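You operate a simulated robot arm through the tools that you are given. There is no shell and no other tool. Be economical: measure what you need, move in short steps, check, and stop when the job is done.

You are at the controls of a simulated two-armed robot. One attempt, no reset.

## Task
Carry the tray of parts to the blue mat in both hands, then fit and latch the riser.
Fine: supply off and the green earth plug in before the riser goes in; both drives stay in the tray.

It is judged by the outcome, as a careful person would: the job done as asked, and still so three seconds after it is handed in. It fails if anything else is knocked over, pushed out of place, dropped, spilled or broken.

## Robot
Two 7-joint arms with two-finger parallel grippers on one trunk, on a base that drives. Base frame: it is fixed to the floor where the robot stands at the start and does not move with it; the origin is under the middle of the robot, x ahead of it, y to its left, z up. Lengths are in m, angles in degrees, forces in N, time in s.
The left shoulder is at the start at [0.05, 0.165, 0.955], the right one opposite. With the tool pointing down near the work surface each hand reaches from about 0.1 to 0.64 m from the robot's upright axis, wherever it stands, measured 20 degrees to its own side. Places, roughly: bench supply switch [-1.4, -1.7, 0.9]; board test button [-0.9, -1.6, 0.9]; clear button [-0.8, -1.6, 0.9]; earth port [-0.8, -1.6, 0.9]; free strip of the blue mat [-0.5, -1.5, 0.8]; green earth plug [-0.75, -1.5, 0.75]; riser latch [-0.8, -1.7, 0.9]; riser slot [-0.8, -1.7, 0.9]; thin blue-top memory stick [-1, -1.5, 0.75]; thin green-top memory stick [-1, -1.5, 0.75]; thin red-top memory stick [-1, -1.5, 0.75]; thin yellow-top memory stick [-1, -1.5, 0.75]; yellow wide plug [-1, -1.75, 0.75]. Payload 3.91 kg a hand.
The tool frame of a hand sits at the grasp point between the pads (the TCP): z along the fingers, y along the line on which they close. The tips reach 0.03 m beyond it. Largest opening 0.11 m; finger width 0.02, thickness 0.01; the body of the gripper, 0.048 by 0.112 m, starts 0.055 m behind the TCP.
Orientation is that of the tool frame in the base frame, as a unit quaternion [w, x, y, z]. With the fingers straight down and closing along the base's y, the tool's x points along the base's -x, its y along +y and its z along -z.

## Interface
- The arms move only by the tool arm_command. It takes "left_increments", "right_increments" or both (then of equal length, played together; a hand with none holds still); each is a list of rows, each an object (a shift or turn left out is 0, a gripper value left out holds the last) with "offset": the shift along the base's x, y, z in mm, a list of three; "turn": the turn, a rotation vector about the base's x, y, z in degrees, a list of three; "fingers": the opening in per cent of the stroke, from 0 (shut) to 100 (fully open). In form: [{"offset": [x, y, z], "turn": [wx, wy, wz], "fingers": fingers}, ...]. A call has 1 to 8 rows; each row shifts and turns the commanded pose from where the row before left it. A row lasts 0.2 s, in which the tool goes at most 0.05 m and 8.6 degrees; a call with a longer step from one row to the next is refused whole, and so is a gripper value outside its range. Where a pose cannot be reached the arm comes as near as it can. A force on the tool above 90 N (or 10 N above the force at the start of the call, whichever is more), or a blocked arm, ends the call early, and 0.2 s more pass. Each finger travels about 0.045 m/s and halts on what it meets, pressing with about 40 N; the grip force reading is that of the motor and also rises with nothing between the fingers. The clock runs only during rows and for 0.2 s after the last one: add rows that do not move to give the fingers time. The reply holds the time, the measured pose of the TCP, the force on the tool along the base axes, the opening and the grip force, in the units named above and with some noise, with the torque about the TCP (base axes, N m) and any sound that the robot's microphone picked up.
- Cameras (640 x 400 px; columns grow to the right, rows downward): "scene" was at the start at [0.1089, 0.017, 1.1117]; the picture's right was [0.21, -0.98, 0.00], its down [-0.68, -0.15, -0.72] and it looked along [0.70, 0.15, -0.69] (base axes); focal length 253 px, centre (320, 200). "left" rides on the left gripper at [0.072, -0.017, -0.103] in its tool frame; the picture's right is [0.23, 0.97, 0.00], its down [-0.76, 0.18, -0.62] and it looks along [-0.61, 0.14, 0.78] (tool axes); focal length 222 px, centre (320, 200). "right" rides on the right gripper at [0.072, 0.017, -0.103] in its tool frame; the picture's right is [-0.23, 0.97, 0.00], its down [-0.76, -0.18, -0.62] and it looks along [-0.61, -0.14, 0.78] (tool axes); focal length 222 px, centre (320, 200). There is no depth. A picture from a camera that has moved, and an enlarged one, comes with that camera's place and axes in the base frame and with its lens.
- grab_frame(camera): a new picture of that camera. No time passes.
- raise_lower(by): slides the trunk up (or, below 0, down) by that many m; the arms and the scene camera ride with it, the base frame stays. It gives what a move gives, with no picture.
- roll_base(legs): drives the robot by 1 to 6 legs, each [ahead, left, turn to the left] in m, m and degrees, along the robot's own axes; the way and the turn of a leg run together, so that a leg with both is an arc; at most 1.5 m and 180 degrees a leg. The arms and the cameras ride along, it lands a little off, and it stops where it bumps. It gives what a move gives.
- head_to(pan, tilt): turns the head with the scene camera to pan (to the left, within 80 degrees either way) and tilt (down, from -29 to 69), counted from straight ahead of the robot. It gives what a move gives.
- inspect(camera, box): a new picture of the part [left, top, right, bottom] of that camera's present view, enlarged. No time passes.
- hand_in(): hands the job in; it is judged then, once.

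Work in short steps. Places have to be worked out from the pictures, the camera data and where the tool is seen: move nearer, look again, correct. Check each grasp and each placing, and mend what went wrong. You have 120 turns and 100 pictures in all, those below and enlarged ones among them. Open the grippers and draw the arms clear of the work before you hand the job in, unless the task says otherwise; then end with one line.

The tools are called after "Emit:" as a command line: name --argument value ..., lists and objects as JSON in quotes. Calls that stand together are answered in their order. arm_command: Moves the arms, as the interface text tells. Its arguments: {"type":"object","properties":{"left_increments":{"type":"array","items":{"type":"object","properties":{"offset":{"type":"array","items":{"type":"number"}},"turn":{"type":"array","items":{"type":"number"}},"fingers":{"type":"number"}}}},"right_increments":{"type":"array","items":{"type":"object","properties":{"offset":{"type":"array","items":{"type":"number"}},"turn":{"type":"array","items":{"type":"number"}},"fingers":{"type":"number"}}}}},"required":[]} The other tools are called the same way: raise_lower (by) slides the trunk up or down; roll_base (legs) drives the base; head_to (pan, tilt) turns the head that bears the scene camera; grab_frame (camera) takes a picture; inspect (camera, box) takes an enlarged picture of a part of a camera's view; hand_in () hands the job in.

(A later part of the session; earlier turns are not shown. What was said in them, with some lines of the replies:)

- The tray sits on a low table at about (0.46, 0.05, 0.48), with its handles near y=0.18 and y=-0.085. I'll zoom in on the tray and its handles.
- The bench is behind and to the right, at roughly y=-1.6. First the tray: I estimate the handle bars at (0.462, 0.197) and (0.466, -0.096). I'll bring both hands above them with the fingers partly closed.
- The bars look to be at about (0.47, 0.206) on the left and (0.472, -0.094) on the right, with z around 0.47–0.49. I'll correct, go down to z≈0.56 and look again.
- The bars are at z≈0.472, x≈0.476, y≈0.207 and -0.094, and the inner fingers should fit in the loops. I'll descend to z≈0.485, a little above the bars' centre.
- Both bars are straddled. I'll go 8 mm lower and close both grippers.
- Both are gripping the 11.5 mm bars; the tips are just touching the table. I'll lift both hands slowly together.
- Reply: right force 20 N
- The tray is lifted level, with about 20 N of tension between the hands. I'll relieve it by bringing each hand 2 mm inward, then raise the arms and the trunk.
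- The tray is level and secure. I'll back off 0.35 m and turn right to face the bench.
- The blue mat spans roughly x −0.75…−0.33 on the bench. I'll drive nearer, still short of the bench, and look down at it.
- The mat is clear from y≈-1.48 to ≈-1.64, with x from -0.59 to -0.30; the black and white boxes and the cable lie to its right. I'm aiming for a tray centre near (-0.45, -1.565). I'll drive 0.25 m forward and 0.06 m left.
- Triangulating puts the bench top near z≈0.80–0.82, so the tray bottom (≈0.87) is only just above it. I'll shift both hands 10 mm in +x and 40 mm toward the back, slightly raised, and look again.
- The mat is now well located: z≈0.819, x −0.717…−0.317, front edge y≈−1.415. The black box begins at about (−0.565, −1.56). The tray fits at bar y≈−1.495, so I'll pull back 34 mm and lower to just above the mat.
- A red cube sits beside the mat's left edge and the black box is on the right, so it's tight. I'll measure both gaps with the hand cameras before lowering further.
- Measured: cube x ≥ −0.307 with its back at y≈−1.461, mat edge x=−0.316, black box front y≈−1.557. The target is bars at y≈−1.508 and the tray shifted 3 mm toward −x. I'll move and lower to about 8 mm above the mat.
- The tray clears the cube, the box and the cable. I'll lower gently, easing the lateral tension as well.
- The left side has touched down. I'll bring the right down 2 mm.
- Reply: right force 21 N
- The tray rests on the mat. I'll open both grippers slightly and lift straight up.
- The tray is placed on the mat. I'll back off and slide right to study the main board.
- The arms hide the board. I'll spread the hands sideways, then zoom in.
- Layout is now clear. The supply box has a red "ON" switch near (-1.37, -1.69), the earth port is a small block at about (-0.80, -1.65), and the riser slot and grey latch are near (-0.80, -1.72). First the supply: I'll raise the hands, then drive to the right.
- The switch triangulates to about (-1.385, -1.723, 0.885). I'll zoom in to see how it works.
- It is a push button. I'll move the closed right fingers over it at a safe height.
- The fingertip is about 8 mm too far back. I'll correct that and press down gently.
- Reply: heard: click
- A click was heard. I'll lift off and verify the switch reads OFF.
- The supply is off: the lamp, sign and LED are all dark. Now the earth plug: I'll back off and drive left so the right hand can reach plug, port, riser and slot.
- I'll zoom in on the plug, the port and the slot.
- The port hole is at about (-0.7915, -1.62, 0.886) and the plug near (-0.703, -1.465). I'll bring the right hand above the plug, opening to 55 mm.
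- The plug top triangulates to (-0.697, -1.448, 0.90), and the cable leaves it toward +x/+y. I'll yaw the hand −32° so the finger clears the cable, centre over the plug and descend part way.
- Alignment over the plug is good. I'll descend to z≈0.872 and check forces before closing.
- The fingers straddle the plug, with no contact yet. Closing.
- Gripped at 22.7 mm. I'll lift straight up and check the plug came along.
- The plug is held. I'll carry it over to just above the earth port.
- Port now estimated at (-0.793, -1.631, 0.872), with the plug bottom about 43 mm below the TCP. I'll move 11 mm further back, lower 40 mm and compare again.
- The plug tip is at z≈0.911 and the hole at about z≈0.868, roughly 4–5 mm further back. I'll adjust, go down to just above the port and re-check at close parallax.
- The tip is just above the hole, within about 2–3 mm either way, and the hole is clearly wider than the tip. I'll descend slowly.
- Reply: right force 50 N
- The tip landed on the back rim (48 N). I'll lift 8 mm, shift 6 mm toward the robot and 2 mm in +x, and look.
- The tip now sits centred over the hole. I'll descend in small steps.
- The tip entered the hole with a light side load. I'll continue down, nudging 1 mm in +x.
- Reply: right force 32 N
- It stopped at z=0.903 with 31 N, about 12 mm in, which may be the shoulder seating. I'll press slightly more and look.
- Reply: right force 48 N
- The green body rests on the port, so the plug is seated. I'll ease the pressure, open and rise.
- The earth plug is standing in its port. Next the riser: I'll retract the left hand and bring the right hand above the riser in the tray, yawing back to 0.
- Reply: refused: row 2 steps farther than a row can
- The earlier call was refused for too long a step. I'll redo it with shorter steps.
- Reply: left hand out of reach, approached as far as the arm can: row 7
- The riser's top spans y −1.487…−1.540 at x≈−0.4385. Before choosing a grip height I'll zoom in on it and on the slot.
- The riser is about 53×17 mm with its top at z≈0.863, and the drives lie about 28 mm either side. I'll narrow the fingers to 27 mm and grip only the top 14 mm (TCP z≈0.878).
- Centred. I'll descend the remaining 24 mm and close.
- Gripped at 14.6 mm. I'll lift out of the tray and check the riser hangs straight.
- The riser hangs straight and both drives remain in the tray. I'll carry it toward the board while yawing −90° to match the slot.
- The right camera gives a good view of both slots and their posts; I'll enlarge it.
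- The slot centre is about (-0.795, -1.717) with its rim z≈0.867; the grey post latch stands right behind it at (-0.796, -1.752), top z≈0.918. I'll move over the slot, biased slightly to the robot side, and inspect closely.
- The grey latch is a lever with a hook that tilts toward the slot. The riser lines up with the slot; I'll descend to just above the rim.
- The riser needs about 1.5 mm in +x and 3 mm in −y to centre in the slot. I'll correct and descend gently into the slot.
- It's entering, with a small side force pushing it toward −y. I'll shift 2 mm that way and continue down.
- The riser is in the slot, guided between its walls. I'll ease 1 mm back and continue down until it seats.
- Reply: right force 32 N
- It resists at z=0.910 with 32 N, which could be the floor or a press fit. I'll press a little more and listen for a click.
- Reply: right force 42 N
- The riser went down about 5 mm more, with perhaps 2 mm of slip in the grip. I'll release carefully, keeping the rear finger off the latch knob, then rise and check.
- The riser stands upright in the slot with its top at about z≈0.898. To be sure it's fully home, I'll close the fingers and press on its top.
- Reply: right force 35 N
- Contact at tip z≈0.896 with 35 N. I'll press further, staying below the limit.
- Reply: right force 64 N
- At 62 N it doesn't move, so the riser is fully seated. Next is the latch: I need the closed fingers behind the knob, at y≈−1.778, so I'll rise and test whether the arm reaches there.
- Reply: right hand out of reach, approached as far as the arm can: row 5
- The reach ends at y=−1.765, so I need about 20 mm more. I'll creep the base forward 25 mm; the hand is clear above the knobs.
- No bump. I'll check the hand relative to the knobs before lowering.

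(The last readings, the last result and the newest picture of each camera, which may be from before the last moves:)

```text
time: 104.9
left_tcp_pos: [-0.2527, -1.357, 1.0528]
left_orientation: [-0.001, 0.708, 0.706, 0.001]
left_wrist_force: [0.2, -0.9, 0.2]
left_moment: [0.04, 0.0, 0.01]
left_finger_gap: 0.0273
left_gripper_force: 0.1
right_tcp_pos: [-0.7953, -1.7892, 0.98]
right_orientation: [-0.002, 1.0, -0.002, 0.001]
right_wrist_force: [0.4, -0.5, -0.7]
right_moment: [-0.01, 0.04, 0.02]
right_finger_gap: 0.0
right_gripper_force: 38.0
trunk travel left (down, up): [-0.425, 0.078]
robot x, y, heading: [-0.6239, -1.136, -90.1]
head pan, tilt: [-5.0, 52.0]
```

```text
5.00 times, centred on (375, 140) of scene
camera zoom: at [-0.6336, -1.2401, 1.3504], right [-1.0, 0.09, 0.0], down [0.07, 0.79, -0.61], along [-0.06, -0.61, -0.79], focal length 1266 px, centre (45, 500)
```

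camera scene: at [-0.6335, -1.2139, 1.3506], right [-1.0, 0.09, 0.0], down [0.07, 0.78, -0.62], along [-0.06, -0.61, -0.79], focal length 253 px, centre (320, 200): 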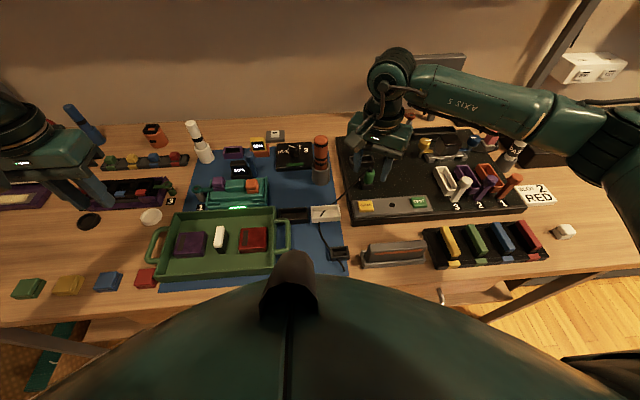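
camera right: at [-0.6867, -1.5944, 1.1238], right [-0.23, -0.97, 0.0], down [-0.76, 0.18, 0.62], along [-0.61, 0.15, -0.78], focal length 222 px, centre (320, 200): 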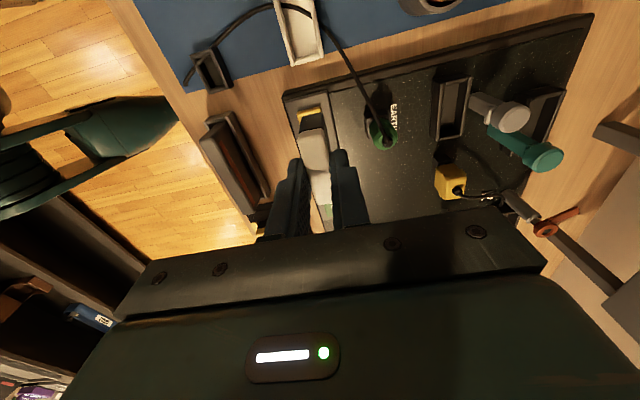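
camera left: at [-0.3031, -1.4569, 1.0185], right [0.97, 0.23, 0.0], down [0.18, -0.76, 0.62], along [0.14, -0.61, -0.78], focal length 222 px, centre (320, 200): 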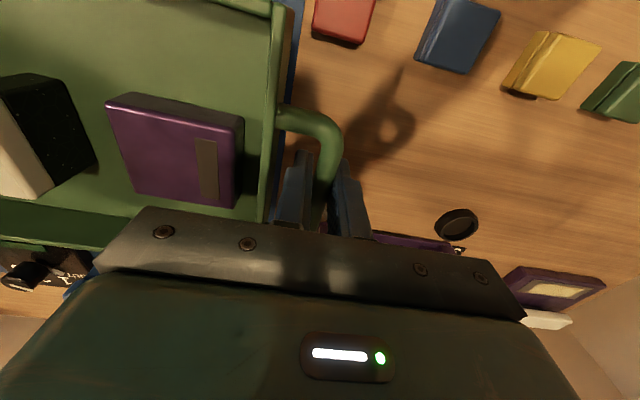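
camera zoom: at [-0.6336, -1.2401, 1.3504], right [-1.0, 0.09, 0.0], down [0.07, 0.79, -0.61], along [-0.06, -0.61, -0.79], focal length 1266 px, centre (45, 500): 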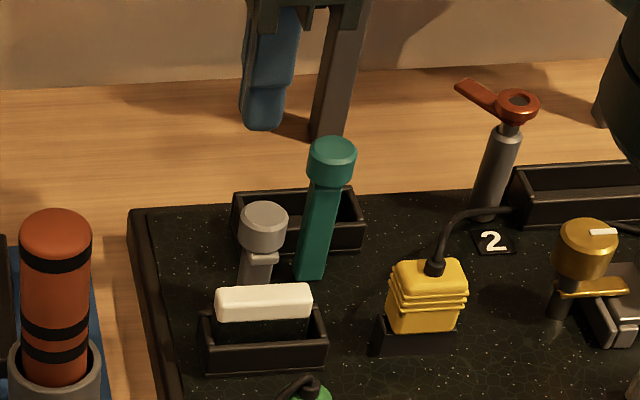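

The fingers are clear behind the grey knob (−0.797, −1.750) and well to the side of the teal one (x≈−0.839). I'll lower to knob height.

Emit:
arm_command --right_increments '[{"offset": [0, 0, -20]}, {"offset": [0, 0, -20]}, {"offset": [0, 0, -8]}, {}]'

```text
time: 105.9
left_tcp_pos: [-0.253, -1.3566, 1.0518]
left_orientation: [-0.001, 0.708, 0.706, 0.0]
left_wrist_force: [0.6, 0.9, 0.1]
left_moment: [-0.02, 0.03, 0.02]
left_finger_gap: 0.0276
left_gripper_force: 0.0
right_tcp_pos: [-0.7954, -1.7854, 0.9319]
right_orientation: [-0.001, 1.0, -0.002, 0.0]
right_wrist_force: [-0.2, -0.6, -0.5]
right_moment: [0.01, 0.02, -0.02]
right_finger_gap: 0.0
right_gripper_force: 37.5
right hand out of reach, approached as far as the arm can: row 2
trunk travel left (down, up): [-0.425, 0.078]
robot x, y, heading: [-0.6244, -1.1324, -90.2]
head pan, tilt: [-5.0, 52.0]
```

No contact, at z=0.932. Now I'll pull toward the robot in small steps to tilt the lever over the riser.

Emit:
arm_command --right_increments '[{"offset": [0, 10, 0]}, {"offset": [0, 5, 0]}, {"offset": [0, 5, 0]}, {"offset": [0, 4, 0]}, {}]'

Emit:
inspect --camera "scene" --box '[330, 110, 410, 180]'

```text
time: 107.1
left_tcp_pos: [-0.2522, -1.3555, 1.0527]
left_orientation: [-0.001, 0.708, 0.707, 0.001]
left_wrist_force: [0.1, -0.5, -0.4]
left_moment: [-0.01, 0.01, 0.02]
left_finger_gap: 0.0275
left_gripper_force: 0.1
right_tcp_pos: [-0.7954, -1.7616, 0.9336]
right_orientation: [-0.002, 1.0, -0.003, 0.0]
right_wrist_force: [0.5, -0.9, 1.2]
right_moment: [-0.03, 0.01, -0.02]
right_finger_gap: 0.0
right_gripper_force: 37.4
trunk travel left (down, up): [-0.425, 0.078]
robot x, y, heading: [-0.6246, -1.1348, -90.1]
head pan, tilt: [-5.0, 52.0]
```

```text
5.71 times, centred on (370, 145) of scene
camera zoom: at [-0.6336, -1.2389, 1.3506], right [-1.0, 0.09, 0.0], down [0.07, 0.78, -0.62], along [-0.06, -0.61, -0.79], focal length 1448 px, centre (34, 514)
```

zoom: 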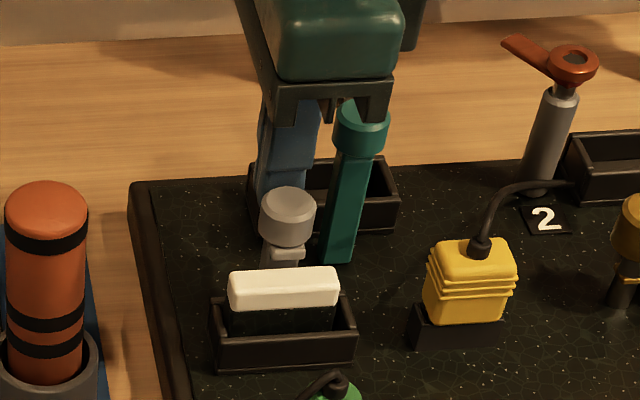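

Almost no force, and the lever seems to be moving along. Continuing the pull.

Emit:
arm_command --right_increments '[{"offset": [0, 5, 0]}, {"offset": [0, 5, 0]}, {"offset": [0, 5, 0]}, {}]'

Emit:
inspect --camera "scene" --box '[330, 110, 410, 180]'

```text
time: 108.1
left_tcp_pos: [-0.2519, -1.3633, 1.0504]
left_orientation: [-0.005, 0.707, 0.707, 0.004]
left_wrist_force: [-0.5, -0.7, 0.5]
left_moment: [0.02, -0.02, -0.01]
left_finger_gap: 0.0273
left_gripper_force: 0.0
right_tcp_pos: [-0.7963, -1.7604, 0.9329]
right_orientation: [0.014, 1.0, -0.004, 0.003]
right_wrist_force: [2.2, -75.1, 1.9]
right_moment: [-1.0, -0.05, -0.05]
right_finger_gap: 0.0001
right_gripper_force: 37.9
trunk travel left (down, up): [-0.425, 0.078]
robot x, y, heading: [-0.6246, -1.1359, -90.3]
head pan, tilt: [-5.0, 52.0]
```

```text
5.71 times, centred on (370, 145) of scene
camera zoom: at [-0.6332, -1.2475, 1.3498], right [-1.0, 0.09, 0.0], down [0.07, 0.79, -0.61], along [-0.06, -0.61, -0.79], focal length 1448 px, centre (34, 514)
```

zoom: 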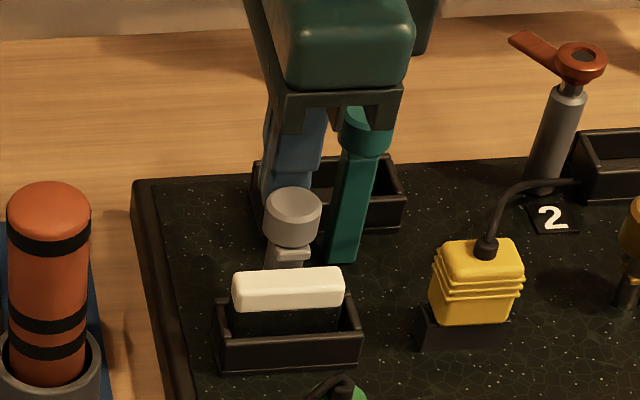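

The lever moved about 10 mm with almost no force, then went hard (75 N). I'll back off at once, rise, and see where the lever stays.

Emit:
arm_command --right_increments '[{"offset": [0, -15, 0]}, {"offset": [0, -8, 0]}, {"offset": [0, 0, 30]}, {"offset": [0, 0, 25]}, {}]'

Emit:
inspect --camera "right" --box '[220, 70, 340, 180]'

Emit:
inspect --camera "scene" --box '[340, 125, 400, 175]'

```text
time: 109.3
left_tcp_pos: [-0.2525, -1.3565, 1.0534]
left_orientation: [-0.001, 0.708, 0.707, 0.001]
left_wrist_force: [0.1, -0.6, 0.0]
left_moment: [-0.02, -0.01, 0.03]
left_finger_gap: 0.0273
left_gripper_force: 0.0
right_tcp_pos: [-0.7947, -1.7693, 0.9863]
right_orientation: [-0.001, 1.0, -0.002, 0.0]
right_wrist_force: [0.4, -0.1, 0.3]
right_moment: [-0.01, 0.01, -0.01]
right_finger_gap: 0.0001
right_gripper_force: 37.9
trunk travel left (down, up): [-0.425, 0.078]
robot x, y, heading: [-0.6259, -1.138, -90.2]
head pan, tilt: [-5.0, 52.0]
```

```text
3.64 times, centred on (280, 125) of right
camera zoom: at [-0.7228, -1.7879, 1.0897], right [-0.23, -0.97, 0.0], down [-0.76, 0.18, 0.62], along [-0.61, 0.15, -0.78], focal length 808 px, centre (466, 473)
```

zoom: 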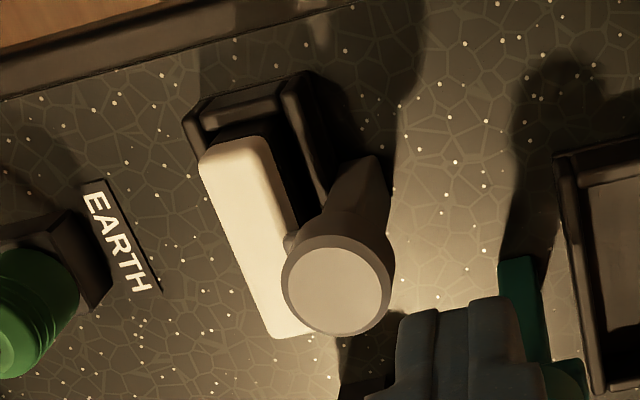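

```text
8.00 times, centred on (370, 150) of scene
camera zoom: at [-0.6336, -1.2389, 1.3506], right [-1.0, 0.09, 0.0], down [0.07, 0.78, -0.62], along [-0.06, -0.61, -0.79], focal length 2026 px, centre (-80, 600)
```

zoom: 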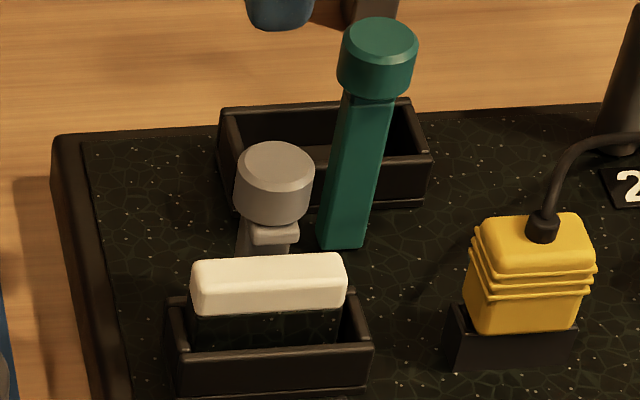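

The lever has tilted about 10 mm toward the slot and stays there, with its hook at the riser's top edge, though no click was heard. The hook seems blocked by the riser top, so I'll press the riser down harder and then retry.

Emit:
arm_command --right_increments '[{"offset": [1, 29, 0]}, {"offset": [0, 29, 0]}, {"offset": [0, 0, -25]}, {"offset": [0, 0, -20]}, {"offset": [0, 0, -13]}, {}]'

```text
time: 110.7
left_tcp_pos: [-0.2526, -1.355, 1.0522]
left_orientation: [0.0, 0.707, 0.707, 0.0]
left_wrist_force: [0.1, 0.2, -0.5]
left_moment: [0.0, 0.0, -0.01]
left_finger_gap: 0.0273
left_gripper_force: 0.0
right_tcp_pos: [-0.7945, -1.7134, 0.9289]
right_orientation: [-0.001, 1.0, -0.002, -0.001]
right_wrist_force: [0.2, -0.3, 0.0]
right_moment: [0.0, 0.0, -0.02]
right_finger_gap: 0.0
right_gripper_force: 37.8
trunk travel left (down, up): [-0.425, 0.078]
robot x, y, heading: [-0.626, -1.1342, -89.9]
head pan, tilt: [-5.0, 52.0]
```

Emit:
arm_command --right_increments '[{"offset": [0, 0, -6]}, {"offset": [0, 0, -6]}, {"offset": [0, 0, -6]}, {"offset": [0, 0, -5]}, {}, {}]'

```text
time: 112.1
left_tcp_pos: [-0.2516, -1.3498, 1.0536]
left_orientation: [0.003, 0.708, 0.707, -0.003]
left_wrist_force: [-0.7, 0.3, 0.7]
left_moment: [0.0, -0.01, 0.02]
left_finger_gap: 0.0277
left_gripper_force: 0.0
right_tcp_pos: [-0.7945, -1.7123, 0.9247]
right_orientation: [0.013, 1.0, -0.003, 0.003]
right_wrist_force: [-16.1, 15.0, 77.7]
right_moment: [0.38, 0.6, 0.07]
right_finger_gap: 0.0
right_gripper_force: 38.0
trunk travel left (down, up): [-0.425, 0.078]
robot x, y, heading: [-0.6253, -1.1322, -90.4]
head pan, tilt: [-5.0, 52.0]
```

The riser is firmly seated: 78 N moves nothing. I'll back away and take a very close look at the hook.

Emit:
arm_command --right_increments '[{"offset": [0, 0, 18]}, {"offset": [0, 0, 30]}, {"offset": [0, 0, 30]}, {"offset": [0, -30, 0]}, {"offset": [0, -26, 0]}, {}]'

Emit:
inspect --camera "scene" --box '[350, 135, 382, 160]'

Emit:
inspect --camera "right" --box '[240, 90, 310, 150]'

```text
time: 113.5
left_tcp_pos: [-0.2533, -1.3563, 1.0528]
left_orientation: [-0.001, 0.708, 0.707, 0.001]
left_wrist_force: [-0.5, -0.5, 0.1]
left_moment: [0.01, -0.01, -0.03]
left_finger_gap: 0.0277
left_gripper_force: 0.0
right_tcp_pos: [-0.7928, -1.7706, 0.9835]
right_orientation: [-0.001, 1.0, -0.002, 0.0]
right_wrist_force: [0.1, -0.2, 0.4]
right_moment: [0.0, -0.02, 0.0]
right_finger_gap: 0.0001
right_gripper_force: 37.6
trunk travel left (down, up): [-0.425, 0.078]
robot x, y, heading: [-0.6235, -1.1325, -90.2]
head pan, tilt: [-5.0, 52.0]
```

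```text
16.00 times, centred on (366, 148) of scene
camera zoom: at [-0.6339, -1.2387, 1.3506], right [-1.0, 0.09, 0.0], down [0.07, 0.78, -0.62], along [-0.06, -0.61, -0.79], focal length 4053 px, centre (-416, 1040)
```

zoom: 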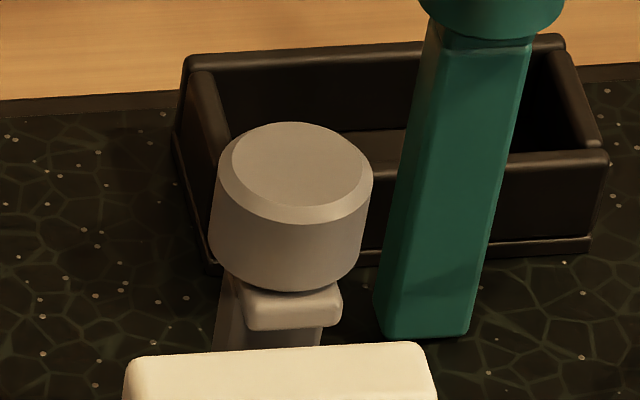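

```text
6.67 times, centred on (275, 120) of right
camera zoom: at [-0.7213, -1.7875, 1.0879], right [-0.23, -0.97, 0.0], down [-0.76, 0.18, 0.62], along [-0.61, 0.15, -0.78], focal length 1481 px, centre (620, 733)
```

zoom: 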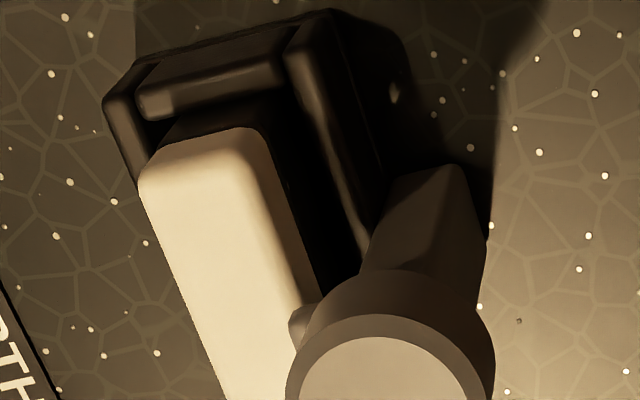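

The hook tip now seems to overlap the riser's rear top edge by about 2 mm. I'll give the lever one more firm push to its end stop, to be certain it's fully over.

Emit:
arm_command --right_increments '[{"offset": [-2, -18, 0]}, {"offset": [0, 0, -20]}, {"offset": [0, 0, -20]}, {"offset": [0, 0, -11]}, {"offset": [0, 12, 0]}, {"offset": [0, 8, 0]}, {}]'

```text
time: 115.1
left_tcp_pos: [-0.2514, -1.3575, 1.0519]
left_orientation: [-0.001, 0.708, 0.707, 0.001]
left_wrist_force: [0.5, -0.2, 0.4]
left_moment: [0.02, -0.02, 0.01]
left_finger_gap: 0.0273
left_gripper_force: 0.1
right_tcp_pos: [-0.7959, -1.7664, 0.9334]
right_orientation: [0.0, 1.0, -0.003, 0.0]
right_wrist_force: [0.3, -0.9, -0.6]
right_moment: [-0.03, -0.02, 0.03]
right_finger_gap: 0.0001
right_gripper_force: 37.8
trunk travel left (down, up): [-0.425, 0.078]
robot x, y, heading: [-0.6278, -1.1302, -90.3]
head pan, tilt: [-5.0, 52.0]
```

Emit:
arm_command --right_increments '[{"offset": [0, 4, 0]}, {"offset": [0, 3, 0]}, {}]'

```text
time: 115.9
left_tcp_pos: [-0.2516, -1.3566, 1.0523]
left_orientation: [-0.001, 0.708, 0.706, 0.001]
left_wrist_force: [-0.1, 0.3, 0.6]
left_moment: [-0.01, -0.01, -0.02]
left_finger_gap: 0.0275
left_gripper_force: 0.2
right_tcp_pos: [-0.7948, -1.7615, 0.9338]
right_orientation: [0.001, 1.0, -0.002, 0.001]
right_wrist_force: [0.7, -16.6, 2.3]
right_moment: [-0.28, -0.05, -0.07]
right_finger_gap: 0.0
right_gripper_force: 37.8
trunk travel left (down, up): [-0.425, 0.078]
robot x, y, heading: [-0.6272, -1.1323, -90.1]
head pan, tilt: [-5.0, 52.0]
```

Same hard stop, and the lever hadn't sprung back. I'll withdraw the arm and take a low side view to verify that the hook lies over the riser.

Emit:
arm_command --right_increments '[{"offset": [0, -12, 0]}, {"offset": [0, 0, 30]}, {"offset": [0, 0, 40]}, {"offset": [0, 20, 40]}, {"offset": [0, 45, 10]}, {"offset": [0, 48, 0]}, {"offset": [0, 48, 0]}, {"offset": [0, 48, 0]}]'

Emit:
roll_base --legs '[[-0.22, 0, 0], [0, 0.28, 0]]'

```text
time: 117.7
left_tcp_pos: [-0.2523, -1.3553, 1.0532]
left_orientation: [-0.001, 0.708, 0.706, 0.0]
left_wrist_force: [-0.5, 1.1, -0.2]
left_moment: [-0.01, 0.0, 0.03]
left_finger_gap: 0.0275
left_gripper_force: 0.1
right_tcp_pos: [-0.7984, -1.561, 1.0552]
right_orientation: [0.0, 1.0, -0.004, -0.001]
right_wrist_force: [-0.2, 0.9, 0.1]
right_moment: [0.01, 0.0, 0.0]
right_finger_gap: 0.0
right_gripper_force: 37.1
trunk travel left (down, up): [-0.425, 0.078]
robot x, y, heading: [-0.6259, -1.1327, -90.3]
head pan, tilt: [-5.0, 52.0]
```

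```text
time: 122.0
left_tcp_pos: [0.034, -1.1349, 1.0523]
left_orientation: [-0.001, 0.704, 0.71, 0.0]
left_wrist_force: [-0.4, 0.1, 0.2]
left_moment: [-0.04, 0.01, 0.0]
left_finger_gap: 0.0273
left_gripper_force: 0.1
right_tcp_pos: [-0.5086, -1.3442, 1.0542]
right_orientation: [-0.001, 1.0, 0.002, 0.001]
right_wrist_force: [0.4, -0.3, 0.3]
right_moment: [0.01, -0.01, 0.04]
right_finger_gap: 0.0001
right_gripper_force: 37.7
trunk travel left (down, up): [-0.425, 0.078]
robot x, y, heading: [-0.3409, -0.9133, -89.6]
head pan, tilt: [-5.0, 52.0]
```

The right arm is in the line of sight. I'll swing it out to the right over the floor, lower the trunk and aim the head.

Emit:
arm_command --right_increments '[{"offset": [-40, 25, 0]}, {"offset": [-40, 25, 0]}, {"offset": [-40, 25, 0]}, {"offset": [-40, 25, 0]}, {"offset": [-40, 25, 0]}, {"offset": [-40, 25, 0]}, {"offset": [-40, 20, 0]}, {}]'

Emit:
raise_lower --by -0.22

Emit:
head_to --pan -34 --tilt 18

Emit:
grab_frame --camera "scene"

```text
time: 123.8
left_tcp_pos: [0.0354, -1.1327, 1.053]
left_orientation: [-0.001, 0.704, 0.71, 0.001]
left_wrist_force: [-0.3, -0.5, 0.3]
left_moment: [-0.02, 0.02, -0.04]
left_finger_gap: 0.0277
left_gripper_force: 0.0
right_tcp_pos: [-0.7903, -1.175, 1.0559]
right_orientation: [-0.001, 1.0, 0.003, 0.001]
right_wrist_force: [-0.1, -0.3, -0.3]
right_moment: [0.03, 0.01, 0.01]
right_finger_gap: 0.0003
right_gripper_force: 38.0
trunk travel left (down, up): [-0.425, 0.078]
robot x, y, heading: [-0.3417, -0.9166, -89.9]
head pan, tilt: [-5.0, 52.0]
```

```text
time: 126.2
left_tcp_pos: [0.034, -1.1333, 0.8314]
left_orientation: [-0.001, 0.705, 0.71, 0.0]
left_wrist_force: [-0.3, -0.5, 0.7]
left_moment: [0.06, 0.02, 0.04]
left_finger_gap: 0.0272
left_gripper_force: 0.1
right_tcp_pos: [-0.79, -1.1752, 0.836]
right_orientation: [-0.001, 1.0, 0.003, 0.0]
right_wrist_force: [0.0, -0.2, 0.5]
right_moment: [0.04, 0.01, 0.02]
right_finger_gap: 0.0003
right_gripper_force: 37.8
trunk travel left (down, up): [-0.205, 0.298]
robot x, y, heading: [-0.3414, -0.9194, -89.4]
head pan, tilt: [-5.0, 52.0]
```

```text
time: 127.2
left_tcp_pos: [0.032, -1.1341, 0.832]
left_orientation: [-0.001, 0.704, 0.71, 0.001]
left_wrist_force: [0.7, -0.2, 0.0]
left_moment: [0.0, 0.0, 0.0]
left_finger_gap: 0.0276
left_gripper_force: 0.1
right_tcp_pos: [-0.7882, -1.175, 0.8367]
right_orientation: [0.0, 1.0, 0.003, 0.0]
right_wrist_force: [0.1, 0.7, -1.1]
right_moment: [-0.03, 0.02, 0.0]
right_finger_gap: 0.0
right_gripper_force: 37.9
trunk travel left (down, up): [-0.205, 0.298]
robot x, y, heading: [-0.3375, -0.9155, -89.7]
head pan, tilt: [-34.0, 18.0]
```

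```text
3 pictures are left
camera scene: at [-0.3939, -1.0235, 1.182], right [-0.83, 0.55, 0.0], down [0.17, 0.26, -0.95], along [-0.53, -0.79, -0.31], focal length 253 px, centre (320, 200)
```

scene: 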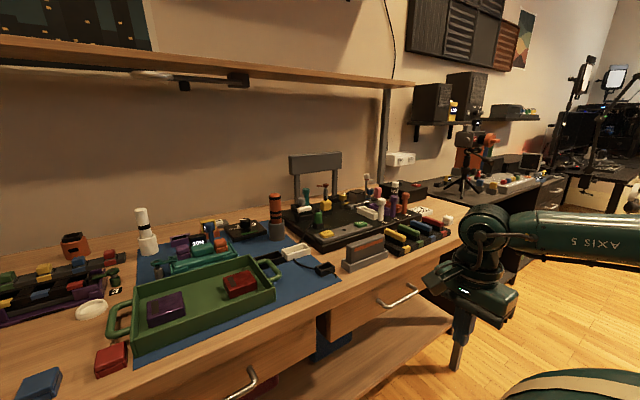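

Only 3 pictures are left, so I'll use one for a tight zoom on the riser and hook.

Emit:
inspect --camera "scene" --box '[290, 182, 330, 212]'

```text
13.33 times, centred on (310, 197) of scene
camera zoom: at [-0.3939, -1.0235, 1.182], right [-0.83, 0.55, 0.0], down [0.17, 0.26, -0.95], along [-0.53, -0.79, -0.31], focal length 3377 px, centre (453, 240)
```

zoom: 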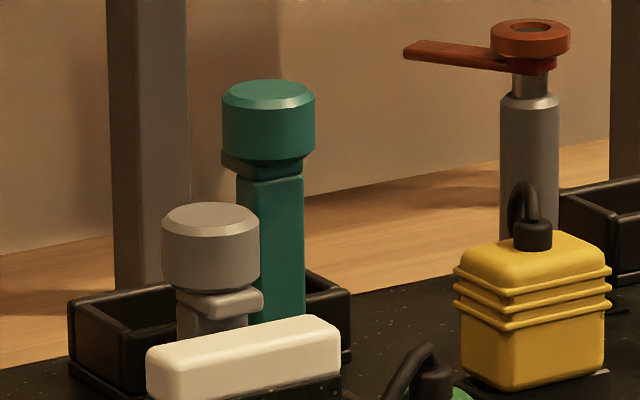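

In this view the riser is seated in its slot with the grey hook pushed up to it and just above its top. The plug is in its port, the supply is off, and both drives are in the tray on the mat. I'll open both grippers, clear of the bench.

Emit:
arm_command --left_increments '[{"fingers": 100}, {"offset": [0, 20, 0]}, {}, {}, {}]' --right_increments '[{"fingers": 100}, {"offset": [0, 20, 0]}, {}, {}, {}]'

Emit:
inspect --camera "scene" --box '[297, 190, 317, 210]'

```text
time: 128.4
left_tcp_pos: [0.0436, -1.1231, 0.8359]
left_orientation: [-0.001, 0.704, 0.71, 0.001]
left_wrist_force: [0.6, 0.2, -0.6]
left_moment: [0.05, 0.0, -0.01]
left_finger_gap: 0.1099
left_gripper_force: 0.0
left hand out of reach, approached as far as the arm can: row 2
right_tcp_pos: [-0.7893, -1.1562, 0.8371]
right_orientation: [-0.001, 1.0, 0.003, 0.0]
right_wrist_force: [0.0, 0.3, -0.2]
right_moment: [0.0, 0.01, -0.01]
right_finger_gap: 0.1045
right_gripper_force: 0.1
trunk travel left (down, up): [-0.205, 0.298]
robot x, y, heading: [-0.341, -0.9116, -89.5]
head pan, tilt: [-34.0, 18.0]
```

```text
16.00 times, centred on (307, 200) of scene
camera zoom: at [-0.394, -1.0234, 1.1821], right [-0.83, 0.55, 0.0], down [0.17, 0.26, -0.95], along [-0.53, -0.79, -0.31], focal length 4053 px, centre (528, 200)
```

zoom: 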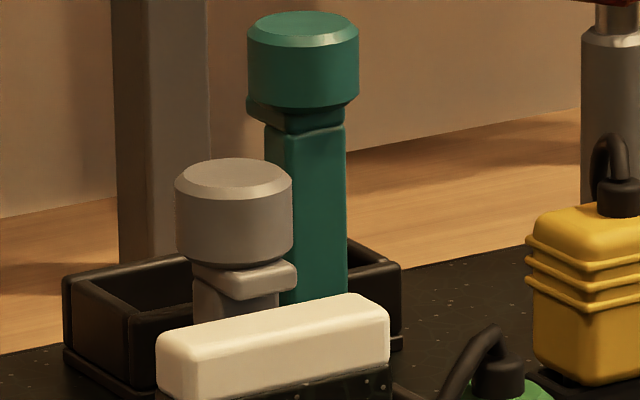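

The hook tab sits just above and over the riser's rear edge, with the lever at its end stop. Grippers are open and the arms clear, so I'm handing in.

Emit:
hand_in

```text
The job is handed in.
```

I finished and handed in the job, but I'm less sure of the latch: it's pushed to its hard stop with the hook about 2 mm over the riser, and I heard no click. The tray is on the blue mat with both drives in it, and the supply went off and the earth plug went in before I seated the riser.
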